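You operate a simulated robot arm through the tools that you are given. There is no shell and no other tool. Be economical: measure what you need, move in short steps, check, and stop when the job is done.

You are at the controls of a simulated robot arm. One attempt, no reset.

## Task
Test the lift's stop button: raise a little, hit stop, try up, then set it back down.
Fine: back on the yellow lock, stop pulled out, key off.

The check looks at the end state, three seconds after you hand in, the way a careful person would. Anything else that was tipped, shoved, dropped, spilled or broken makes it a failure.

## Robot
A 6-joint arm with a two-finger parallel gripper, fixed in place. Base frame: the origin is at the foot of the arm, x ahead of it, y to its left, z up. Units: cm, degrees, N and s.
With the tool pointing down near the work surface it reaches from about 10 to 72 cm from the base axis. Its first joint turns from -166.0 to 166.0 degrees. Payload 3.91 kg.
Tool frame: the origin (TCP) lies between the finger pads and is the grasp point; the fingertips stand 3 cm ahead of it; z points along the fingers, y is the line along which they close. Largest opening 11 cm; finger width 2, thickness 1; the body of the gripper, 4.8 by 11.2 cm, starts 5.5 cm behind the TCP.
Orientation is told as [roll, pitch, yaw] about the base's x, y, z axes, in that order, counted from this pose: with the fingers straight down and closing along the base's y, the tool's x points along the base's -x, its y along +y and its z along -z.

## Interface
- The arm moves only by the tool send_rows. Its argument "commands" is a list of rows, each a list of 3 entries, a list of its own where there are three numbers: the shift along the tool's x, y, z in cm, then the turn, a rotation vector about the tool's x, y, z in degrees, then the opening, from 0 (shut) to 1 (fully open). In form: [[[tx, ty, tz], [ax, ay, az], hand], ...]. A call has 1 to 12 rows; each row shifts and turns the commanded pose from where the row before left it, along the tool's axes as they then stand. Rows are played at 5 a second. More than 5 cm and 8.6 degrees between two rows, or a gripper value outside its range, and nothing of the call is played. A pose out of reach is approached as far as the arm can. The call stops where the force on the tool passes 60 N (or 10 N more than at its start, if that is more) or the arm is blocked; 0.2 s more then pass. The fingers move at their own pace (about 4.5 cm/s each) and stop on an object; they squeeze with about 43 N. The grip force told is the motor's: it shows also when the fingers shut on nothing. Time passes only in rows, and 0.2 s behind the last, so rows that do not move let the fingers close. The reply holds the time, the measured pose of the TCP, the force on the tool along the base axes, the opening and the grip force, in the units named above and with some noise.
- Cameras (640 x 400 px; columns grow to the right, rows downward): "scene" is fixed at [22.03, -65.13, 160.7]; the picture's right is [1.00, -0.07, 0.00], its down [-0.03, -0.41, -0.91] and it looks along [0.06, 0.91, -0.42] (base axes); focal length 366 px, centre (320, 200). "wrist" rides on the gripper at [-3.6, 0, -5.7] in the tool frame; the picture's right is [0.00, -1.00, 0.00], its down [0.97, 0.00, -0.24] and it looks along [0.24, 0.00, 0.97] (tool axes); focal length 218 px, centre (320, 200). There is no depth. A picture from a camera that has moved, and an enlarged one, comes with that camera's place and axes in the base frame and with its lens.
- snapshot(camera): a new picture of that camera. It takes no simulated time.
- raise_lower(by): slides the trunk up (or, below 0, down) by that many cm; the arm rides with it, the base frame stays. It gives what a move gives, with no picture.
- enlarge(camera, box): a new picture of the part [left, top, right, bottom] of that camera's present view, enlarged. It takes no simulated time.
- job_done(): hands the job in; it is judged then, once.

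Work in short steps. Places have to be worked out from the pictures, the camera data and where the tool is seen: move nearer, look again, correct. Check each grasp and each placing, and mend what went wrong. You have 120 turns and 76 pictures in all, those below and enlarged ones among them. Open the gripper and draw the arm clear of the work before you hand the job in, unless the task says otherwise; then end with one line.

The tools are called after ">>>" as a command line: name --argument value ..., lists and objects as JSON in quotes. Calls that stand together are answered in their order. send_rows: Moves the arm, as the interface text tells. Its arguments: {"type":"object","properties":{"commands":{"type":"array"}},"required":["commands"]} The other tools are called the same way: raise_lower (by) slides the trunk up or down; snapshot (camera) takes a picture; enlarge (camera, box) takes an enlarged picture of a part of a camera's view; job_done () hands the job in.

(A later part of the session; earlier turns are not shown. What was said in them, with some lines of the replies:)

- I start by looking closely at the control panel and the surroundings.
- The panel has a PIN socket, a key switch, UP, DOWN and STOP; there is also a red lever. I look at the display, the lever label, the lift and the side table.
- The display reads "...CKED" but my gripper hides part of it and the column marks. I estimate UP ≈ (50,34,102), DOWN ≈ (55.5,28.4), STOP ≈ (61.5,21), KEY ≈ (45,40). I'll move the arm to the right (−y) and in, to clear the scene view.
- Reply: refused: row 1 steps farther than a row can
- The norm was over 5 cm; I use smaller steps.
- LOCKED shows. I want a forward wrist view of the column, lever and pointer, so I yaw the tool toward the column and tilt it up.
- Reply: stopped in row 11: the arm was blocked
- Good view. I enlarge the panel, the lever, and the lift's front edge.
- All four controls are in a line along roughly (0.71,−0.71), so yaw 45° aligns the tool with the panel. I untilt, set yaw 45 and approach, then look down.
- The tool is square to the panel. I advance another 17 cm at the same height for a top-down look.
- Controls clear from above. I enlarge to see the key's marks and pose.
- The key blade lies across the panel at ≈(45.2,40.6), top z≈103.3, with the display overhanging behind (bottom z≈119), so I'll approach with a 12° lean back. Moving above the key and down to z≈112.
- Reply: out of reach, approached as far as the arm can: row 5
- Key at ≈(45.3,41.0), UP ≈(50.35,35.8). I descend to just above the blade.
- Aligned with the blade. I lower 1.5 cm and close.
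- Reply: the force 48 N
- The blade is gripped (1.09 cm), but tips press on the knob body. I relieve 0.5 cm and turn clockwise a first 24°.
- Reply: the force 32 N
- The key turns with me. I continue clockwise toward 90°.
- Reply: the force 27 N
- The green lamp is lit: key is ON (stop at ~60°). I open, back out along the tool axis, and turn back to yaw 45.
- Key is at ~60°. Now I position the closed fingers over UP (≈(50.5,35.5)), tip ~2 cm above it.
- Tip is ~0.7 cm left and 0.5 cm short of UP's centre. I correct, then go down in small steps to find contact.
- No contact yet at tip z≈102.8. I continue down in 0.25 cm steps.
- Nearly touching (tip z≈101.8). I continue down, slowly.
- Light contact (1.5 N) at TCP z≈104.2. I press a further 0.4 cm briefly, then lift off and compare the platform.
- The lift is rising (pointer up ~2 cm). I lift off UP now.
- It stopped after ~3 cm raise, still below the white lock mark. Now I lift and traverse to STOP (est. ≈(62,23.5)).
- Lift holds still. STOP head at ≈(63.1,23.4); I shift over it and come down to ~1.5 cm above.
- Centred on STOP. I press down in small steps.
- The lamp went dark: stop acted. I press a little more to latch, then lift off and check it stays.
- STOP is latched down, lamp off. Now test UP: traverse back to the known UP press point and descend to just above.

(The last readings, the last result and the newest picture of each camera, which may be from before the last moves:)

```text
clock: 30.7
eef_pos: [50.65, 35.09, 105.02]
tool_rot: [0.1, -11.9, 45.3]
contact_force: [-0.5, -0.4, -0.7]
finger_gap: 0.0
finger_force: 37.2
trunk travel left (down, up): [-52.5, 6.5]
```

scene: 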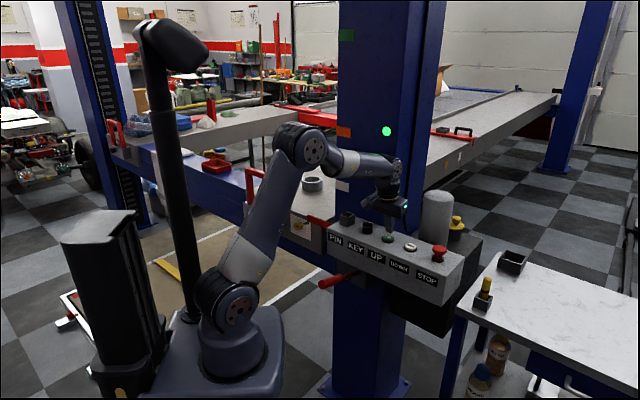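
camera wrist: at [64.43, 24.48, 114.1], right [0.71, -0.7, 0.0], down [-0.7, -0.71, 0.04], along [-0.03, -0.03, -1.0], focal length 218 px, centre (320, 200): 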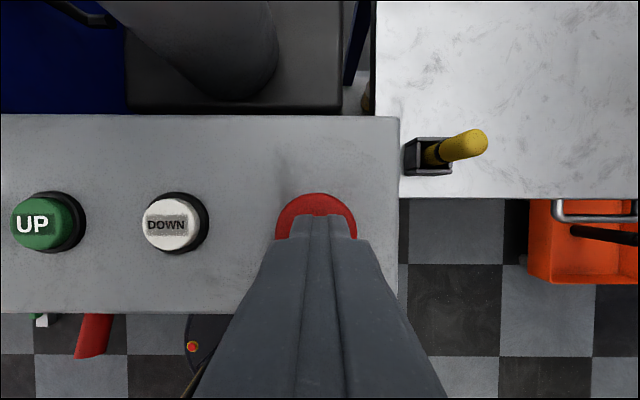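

Over UP. I press it to the same depth as before, hold, and look while pressed.

>>> send_rows --commands '[[[0.13, 0, 0.62], [0, 0, 0], 0], [[0.13, 0, 0.62], [0, 0, 0], 0], [[0, 0, 0], [0, 0, 0], 0], [[0, 0, 0], [0, 0, 0], 0]]'

>>> enlarge --camera "scene" --box '[340, 110, 480, 280]'

```text
clock: 31.7
eef_pos: [50.78, 34.95, 103.81]
tool_rot: [0.0, -11.9, 45.3]
contact_force: [0.8, 1.4, 5.6]
finger_gap: 0.0
finger_force: 38.1
trunk travel left (down, up): [-52.5, 6.5]
```

```text
2.35 times, centred on (410, 195) of scene
camera zoom: at [22.03, -65.13, 160.7], right [1.0, -0.07, 0.0], down [-0.03, -0.41, -0.91], along [0.06, 0.91, -0.42], focal length 862 px, centre (108, 212)
```

zoom: 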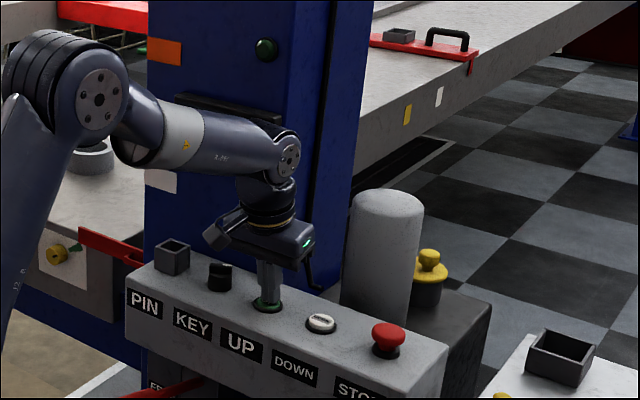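

UP pressed under STOP: no motion — the stop works. I lift off, traverse to STOP with the gripper opening to ~5.5 cm.

>>> send_rows --commands '[[[-0.85, 0, -4], [0, 0, 0], 0], [[-0.85, 0, -4], [0, 0, 0], 0], [[0, -4.25, 0], [0, 0, 0], 0.5], [[0, -4.25, 0], [0, 0, 0], 0.5], [[0, -4.25, 0], [0, 0, 0], 0.5], [[0, -4.25, 0], [0, 0, 0], 0.5], [[0.77, 0, 3.6], [0, 0, 0], 0.5], [[0, 0, 0], [0, 0, 0], 0.5]]'

>>> snapshot --camera "wrist"

```text
clock: 33.5
eef_pos: [62.78, 23.35, 108.25]
tool_rot: [0.1, -11.8, 45.2]
contact_force: [0.4, 0.1, 0.0]
finger_gap: 5.52
finger_force: 0.0
trunk travel left (down, up): [-52.5, 6.5]
```

```text
29 pictures are left
camera wrist: at [64.53, 25.0, 114.56], right [0.71, -0.7, 0.0], down [-0.7, -0.71, 0.04], along [-0.03, -0.03, -1.0], focal length 218 px, centre (320, 200)
```

wrist: 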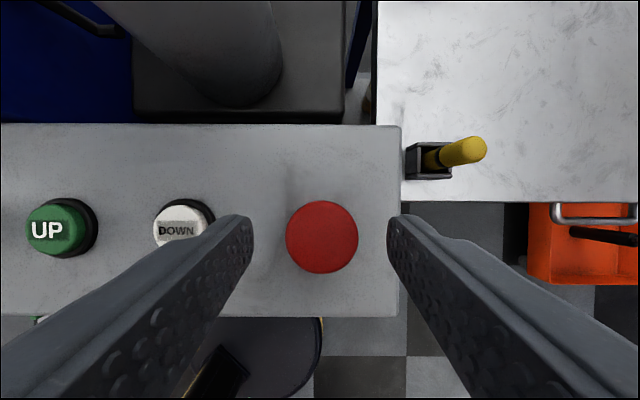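

Head is centred between the fingers, ~0.5 cm nearer me than the tips. I correct, descend to TCP z≈104.6, and close.

>>> send_rows --commands '[[[0.85, 0, 1.7], [0, 0, 0], 0.5], [[0.38, 0, 1.8], [0, 0, 0], 0.5], [[0, 0, 0], [0, 0, 0], 0.5], [[0, 0, 0], [0, 0, 0], 0.2], [[0, 0, 0], [0, 0, 0], 0.2], [[0, 0, 0], [0, 0, 0], 0.2]]'

>>> snapshot --camera "wrist"

```text
clock: 34.9
eef_pos: [62.28, 22.7, 104.56]
tool_rot: [0.0, -11.8, 45.3]
contact_force: [-2.1, 2.3, 0.7]
finger_gap: 3.85
finger_force: 45.1
trunk travel left (down, up): [-52.5, 6.5]
```

```text
28 pictures are left
camera wrist: at [64.05, 24.37, 110.78], right [0.71, -0.7, 0.0], down [-0.7, -0.71, 0.04], along [-0.03, -0.03, -1.0], focal length 218 px, centre (320, 200)
```

wrist: 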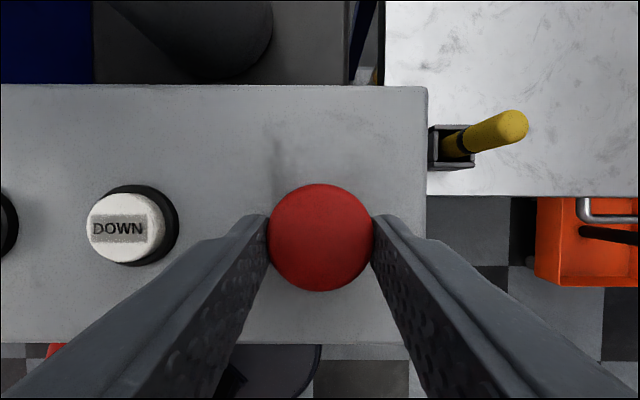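

Head is gripped at 3.85 cm. I pull it straight up in small steps.

>>> send_rows --commands '[[[-0.06, 0, -0.3], [0, 0, 0], 0.2], [[-0.06, 0, -0.3], [0, 0, 0], 0.2], [[-0.06, 0, -0.3], [0, 0, 0], 0.2], [[-0.06, 0, -0.3], [0, 0, 0], 0.2], [[0, 0, 0], [0, 0, 0], 0.2]]'

>>> enlarge --camera "scene" --box '[340, 110, 480, 280]'

```text
clock: 36.1
eef_pos: [62.31, 22.77, 105.32]
tool_rot: [0.1, -11.5, 45.3]
contact_force: [-15.2, -0.4, -18.3]
finger_gap: 3.89
finger_force: 45.4
trunk travel left (down, up): [-52.5, 6.5]
```

```text
2.35 times, centred on (410, 195) of scene
camera zoom: at [22.03, -65.13, 160.7], right [1.0, -0.07, 0.0], down [-0.03, -0.41, -0.91], along [0.06, 0.91, -0.42], focal length 862 px, centre (108, 212)
```

zoom: 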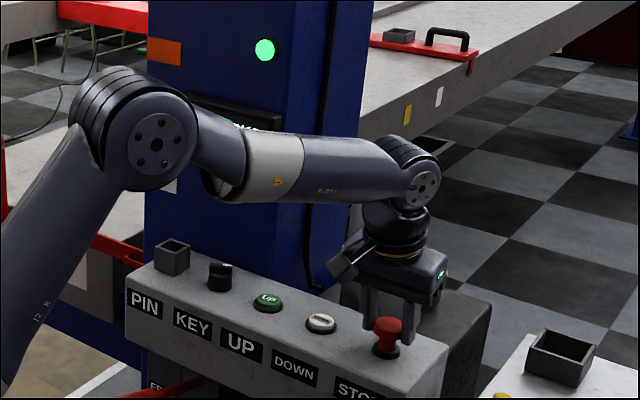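

STOP is out and the lamp is lit again. I open, rise, close, and go over to DOWN (≈(56.3,29.6)).

>>> send_rows --commands '[[[0, 0, 0], [0, 0, 0], 0.5], [[0, 0, 0], [0, 0, 0], 0.5], [[-0.85, 0, -4], [0, 0, 0], 0.5], [[-0.6, 0, -2.8], [0, 0, 0], 0.3], [[-0.49, 3, 0.1], [0, 0, 0], 0], [[0, 3, 0], [0, 0, 0], 0], [[0, 3, 0], [0, 0, 0], 0], [[0.77, 0, 3.6], [0, 0, 0], 0], [[0.21, 0, 1], [0, 0, 0], 0], [[0, 0, 0], [0, 0, 0], 0]]'

>>> snapshot --camera "wrist"

>>> snapshot --camera "scene"

```text
clock: 38.3
eef_pos: [56.36, 29.3, 107.73]
tool_rot: [0.0, -11.7, 45.3]
contact_force: [0.1, -0.1, -0.7]
finger_gap: 0.0
finger_force: 37.9
trunk travel left (down, up): [-52.5, 6.5]
```

```text
26 pictures are left
camera wrist: at [58.08, 30.97, 114.12], right [0.71, -0.7, 0.0], down [-0.7, -0.71, 0.04], along [-0.03, -0.03, -1.0], focal length 218 px, centre (320, 200)
```

wrist: 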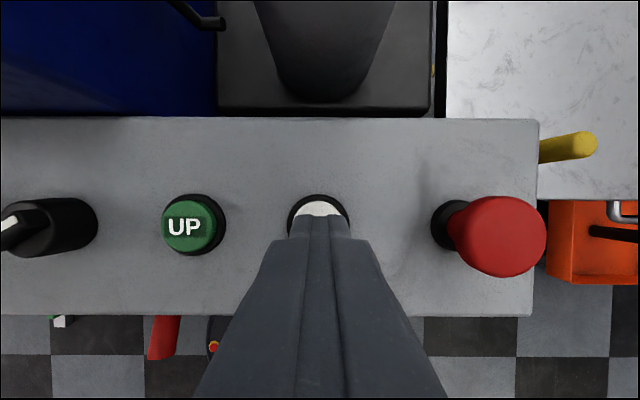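

```text
25 pictures are left
```

scene: 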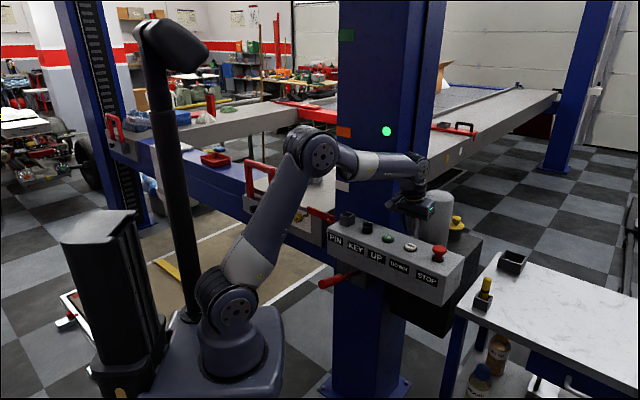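

Aligned over DOWN. I press it (TCP to ≈103.7), hold briefly, and look.

>>> send_rows --commands '[[[0.4, 0, 1.7], [0, 0, 0], 0], [[0.4, 0, 1.7], [0, 0, 0], 0], [[0.11, 0, 0.52], [0, 0, 0], 0], [[0, 0, 0], [0, 0, 0], 0], [[0, 0, 0], [0, 0, 0], 0]]'

>>> enlarge --camera "scene" --box '[290, 110, 450, 270]'

```text
clock: 39.5
eef_pos: [56.43, 29.46, 103.77]
tool_rot: [0.0, -11.9, 45.2]
contact_force: [0.6, 1.4, 3.1]
finger_gap: 0.0
finger_force: 37.5
trunk travel left (down, up): [-52.5, 6.5]
```

```text
2.50 times, centred on (370, 190) of scene
camera zoom: at [22.03, -65.13, 160.7], right [1.0, -0.07, 0.0], down [-0.03, -0.41, -0.91], along [0.06, 0.91, -0.42], focal length 916 px, centre (195, 225)
```

zoom: 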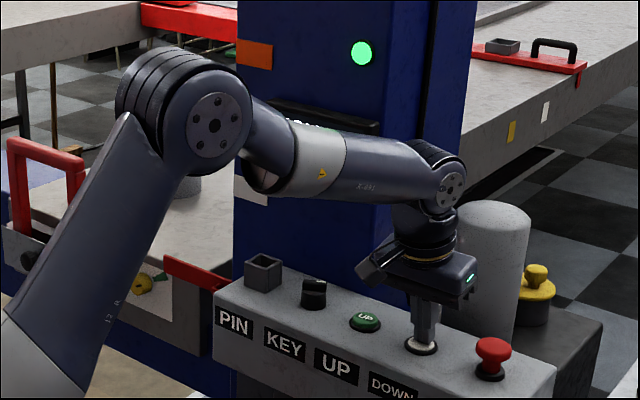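

Descending, nearly at the original height. I hold a bit longer and check that it lands on the lock.

>>> send_rows --commands '[[[0, 0, 0], [0, 0, 0], 0], [[0, 0, 0], [0, 0, 0], 0]]'

>>> enlarge --camera "scene" --box '[290, 110, 450, 270]'

```text
clock: 40.1
eef_pos: [56.42, 29.4, 103.79]
tool_rot: [0.0, -11.9, 45.3]
contact_force: [0.6, 0.6, 2.9]
finger_gap: 0.0
finger_force: 38.2
trunk travel left (down, up): [-52.5, 6.5]
```

```text
2.50 times, centred on (370, 190) of scene
camera zoom: at [22.03, -65.13, 160.7], right [1.0, -0.07, 0.0], down [-0.03, -0.41, -0.91], along [0.06, 0.91, -0.42], focal length 916 px, centre (195, 225)
```

zoom: 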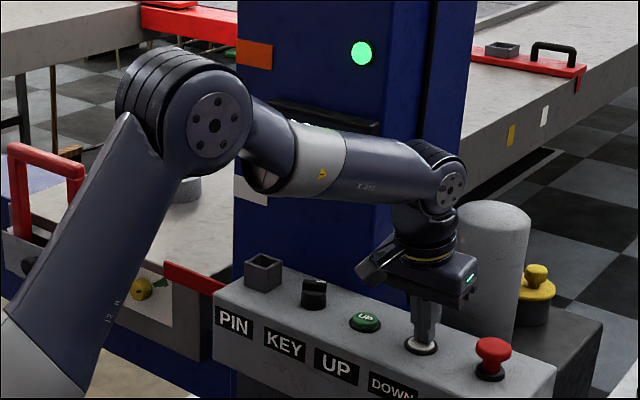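

It matches the original height within a pixel or so. One more hold to confirm it's resting on the lock, with lift-off after.

>>> send_rows --commands '[[[0, 0, 0], [0, 0, 0], 0], [[0, 0, 0], [0, 0, 0], 0], [[-0.42, 0, -2], [0, 0, 0], 0], [[-0.85, 0, -4], [0, 0, 0], 0], [[0, -4, 0], [0, 0, 0], 0], [[0, -4, 0], [0, 0, 0], 0]]'

>>> enlarge --camera "scene" --box '[290, 110, 450, 270]'

```text
clock: 41.5
eef_pos: [62.21, 23.74, 109.85]
tool_rot: [0.0, -11.9, 45.3]
contact_force: [0.0, -0.8, -0.1]
finger_gap: 0.0
finger_force: 37.7
trunk travel left (down, up): [-52.5, 6.5]
```

```text
2.50 times, centred on (370, 190) of scene
camera zoom: at [22.03, -65.13, 160.7], right [1.0, -0.07, 0.0], down [-0.03, -0.41, -0.91], along [0.06, 0.91, -0.42], focal length 916 px, centre (195, 225)
```

zoom: 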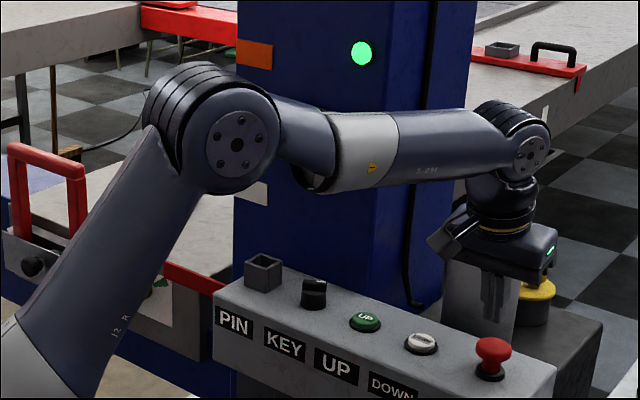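

Resting at the original height; STOP out. Now to the key: traverse to above it at yaw 45.

>>> send_rows --commands '[[[-0.5, 0, -2.5], [0, 0, 0], 0], [[0.34, 4, -0.07], [0, 0, 0], 0], [[0, 4, 0], [0, 0, 0], 0], [[0, 4, 0], [0, 0, 0], 0], [[0, 4, 0], [0, 0, 0], 0], [[0, 4, 0], [0, 0, 0], 0], [[0, 4.05, 0], [0, 0, 0], 0], [[0, 0, 0], [0, 0, 7.5], 0], [[0, 0, 0], [0, 0, 7.5], 0.28], [[0, 0, 0], [0, 0, 7.5], 0.28], [[0, 0, 0], [0, 0, 7.5], 0.28], [[0, 0, 0], [0, 0, 7.5], 0.28]]'

>>> send_rows --commands '[[[0, 0, 0], [0, 0, 7.5], 0.28], [[0, 0, 0], [0, 0, 7.5], 0.28], [[0, 0, 0], [0, 0, 7.5], 0.28], [[0, 0, 0], [0, 0, 0], 0.28]]'

>>> snapshot --camera "wrist"

```text
clock: 44.1
eef_pos: [44.67, 40.28, 112.51]
tool_rot: [7.4, -9.4, 7.1]
contact_force: [-0.4, 0.2, -0.5]
finger_gap: 3.08
finger_force: 0.0
trunk travel left (down, up): [-52.5, 6.5]
```

```text
clock: 45.1
eef_pos: [44.69, 40.2, 112.55]
tool_rot: [10.3, -5.8, -15.3]
contact_force: [0.4, 0.8, 0.6]
finger_gap: 3.1
finger_force: 0.1
trunk travel left (down, up): [-52.5, 6.5]
```

```text
21 pictures are left
camera wrist: at [47.44, 38.56, 118.5], right [-0.24, -0.95, -0.18], down [-0.97, 0.22, 0.14], along [-0.09, 0.2, -0.97], focal length 218 px, centre (320, 200)
```

wrist: 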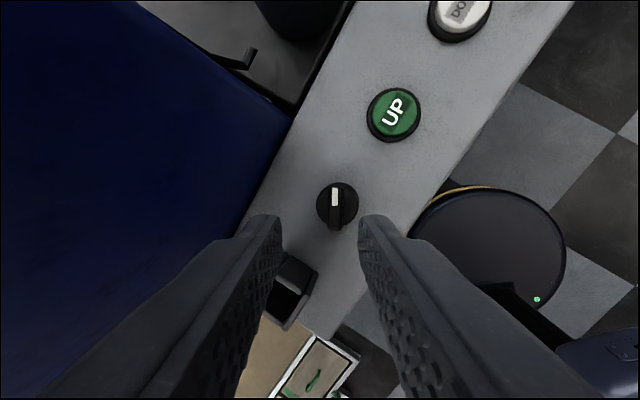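

Blade parallel to the fingers and centred. I descend to TCP z≈105.75 and close on it.

>>> send_rows --commands '[[[0.15, -0.33, 2.2], [0, 0, 0], 0.28], [[0.15, -0.33, 2.2], [0, 0, 0], 0.28], [[0.15, -0.34, 2.25], [0, 0, 0], 0.28], [[0, 0, 0], [0, 0, 0], 0.28], [[0, 0, 0], [0, 0, 0], 0], [[0, 0, 0], [0, 0, 0], 0], [[0, 0, 0], [0, 0, 0], 0]]'

>>> snapshot --camera "wrist"

```text
clock: 46.7
eef_pos: [45.02, 40.28, 105.67]
tool_rot: [10.3, -5.9, -15.4]
contact_force: [-2.3, -7.2, 0.2]
finger_gap: 1.2
finger_force: 44.8
trunk travel left (down, up): [-52.5, 6.5]
```

```text
20 pictures are left
camera wrist: at [47.86, 38.59, 111.6], right [-0.24, -0.95, -0.18], down [-0.97, 0.22, 0.14], along [-0.09, 0.2, -0.97], focal length 218 px, centre (320, 200)
```

wrist: 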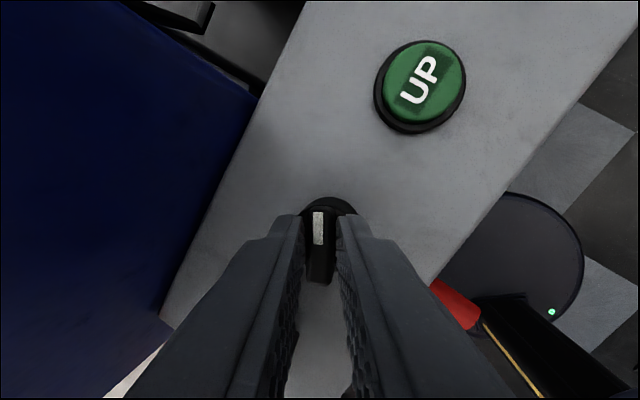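

Gripped at 1.2 cm. I turn counter-clockwise back 60° (plus a couple of degrees).

>>> send_rows --commands '[[[0, 0, 0], [0, 0, -8], 0], [[0, 0, 0], [0, 0, -8], 0], [[0, 0, 0], [0, 0, -8], 0], [[0, 0, 0], [0, 0, -8], 0], [[0, 0, 0], [0, 0, -8], 0], [[0, 0, 0], [0, 0, -8], 0], [[0, 0, 0], [0, 0, -8], 0], [[0, 0, 0], [0, 0, -7], 0], [[0, 0, 0], [0, 0, 0], 0]]'

>>> snapshot --camera "wrist"

>>> snapshot --camera "scene"

```text
clock: 48.7
eef_pos: [44.84, 40.69, 105.93]
tool_rot: [-0.6, -12.0, 48.5]
contact_force: [5.0, 19.1, 9.2]
finger_gap: 1.13
finger_force: 44.9
trunk travel left (down, up): [-52.5, 6.5]
```

```text
19 pictures are left
camera wrist: at [46.51, 42.47, 112.1], right [0.75, -0.66, 0.01], down [-0.66, -0.75, 0.03], along [-0.01, -0.03, -1.0], focal length 218 px, centre (320, 200)
```

wrist: 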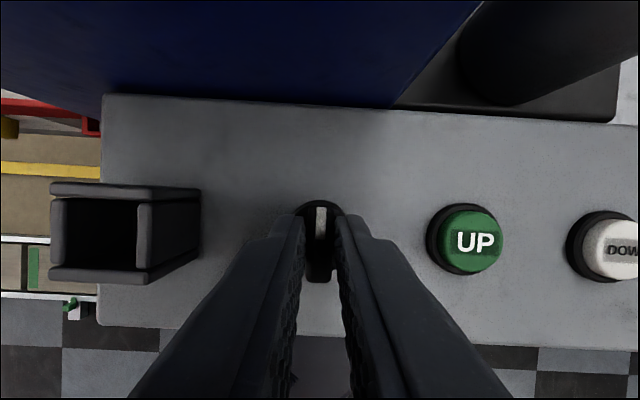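

```text
18 pictures are left
```

scene: 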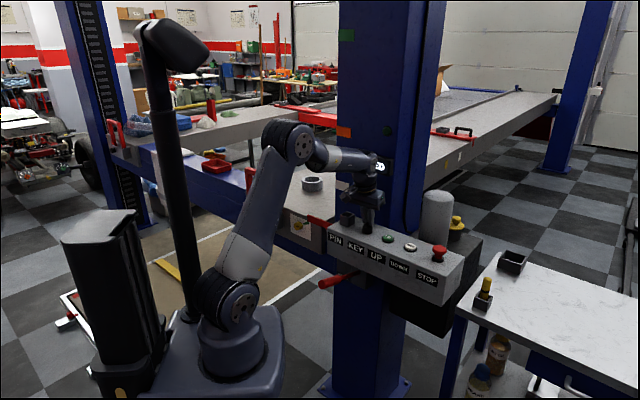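

Lamp is off and the key is back at its stop. I release, back out up and away to check the final state.

>>> send_rows --commands '[[[0, 0, 0], [0, 0, 0], 0.35], [[0, 0, 0], [0, 0, 0], 0.35], [[-0.5, 0, -2.5], [0, 0, 0], 0.35], [[-0.9, 0, -4.5], [0, 0, 0], 0.35], [[-0.9, 0, -4.5], [0, 0, 0], 0.35], [[-0.5, 0, -3], [0, 0, 0], 0.6], [[4.5, 0, -1], [0, 0, 0], 1], [[4.5, 0, -1], [0, 0, 0], 1], [[4.5, 0, -1], [0, 0, 0], 1], [[4.5, 0, -1], [0, 0, 0], 1], [[4.5, 0, -1], [0, 0, 0], 1], [[4.5, 0, -1], [0, 0, 0], 1]]'

>>> snapshot --camera "scene"

>>> enlarge --camera "scene" --box '[320, 140, 480, 270]'

>>> enlarge --camera "scene" --box '[230, 160, 358, 240]'

```text
clock: 51.3
eef_pos: [26.4, 19.85, 121.34]
tool_rot: [-0.6, -11.9, 48.5]
contact_force: [0.1, -0.1, -0.4]
finger_gap: 11.01
finger_force: 0.0
trunk travel left (down, up): [-52.5, 6.5]
```

```text
17 pictures are left
```

scene: 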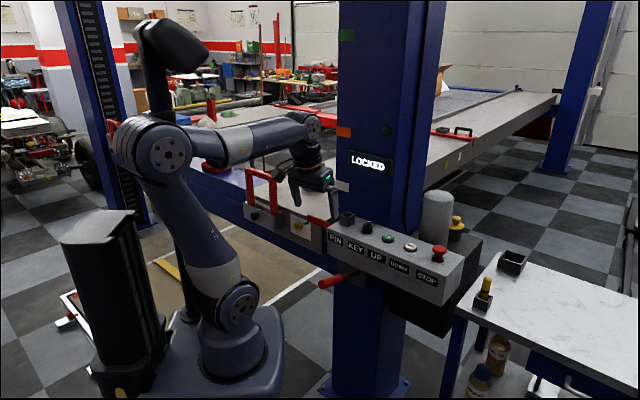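

```text
3.08 times, centred on (400, 205) of scene
camera zoom: at [22.03, -65.13, 160.7], right [1.0, -0.07, 0.0], down [-0.03, -0.41, -0.91], along [0.06, 0.91, -0.42], focal length 1127 px, centre (74, 185)
```

zoom: 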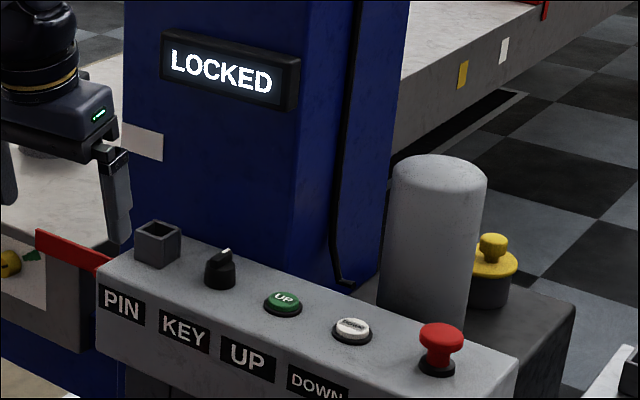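

```text
5.00 times, centred on (294, 200) of scene
camera zoom: at [22.03, -65.13, 160.7], right [1.0, -0.07, 0.0], down [-0.03, -0.41, -0.91], along [0.06, 0.91, -0.42], focal length 1832 px, centre (450, 200)
```

zoom: 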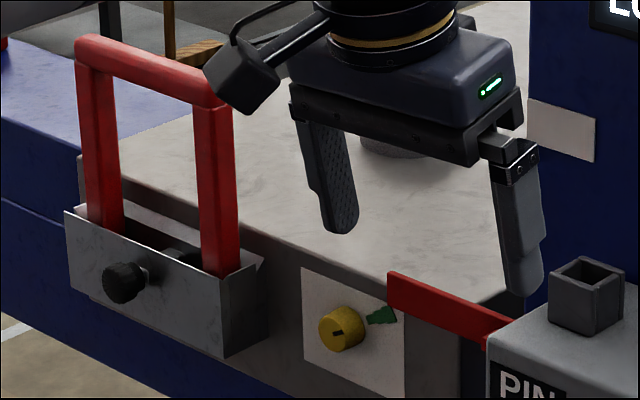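

The display reads LOCKED and the pointer is at its starting pixels. STOP is out, the lamp is off with the key back at its start, and the arm is clear and open, so I hand in.

>>> job_done

```text
The job is handed in.
```

The stop button works: with it pressed in, UP did nothing. The lift is back at its starting height with the display reading LOCKED. The yellow mark itself is hidden from the cameras. Stop is pulled out and the key is off.
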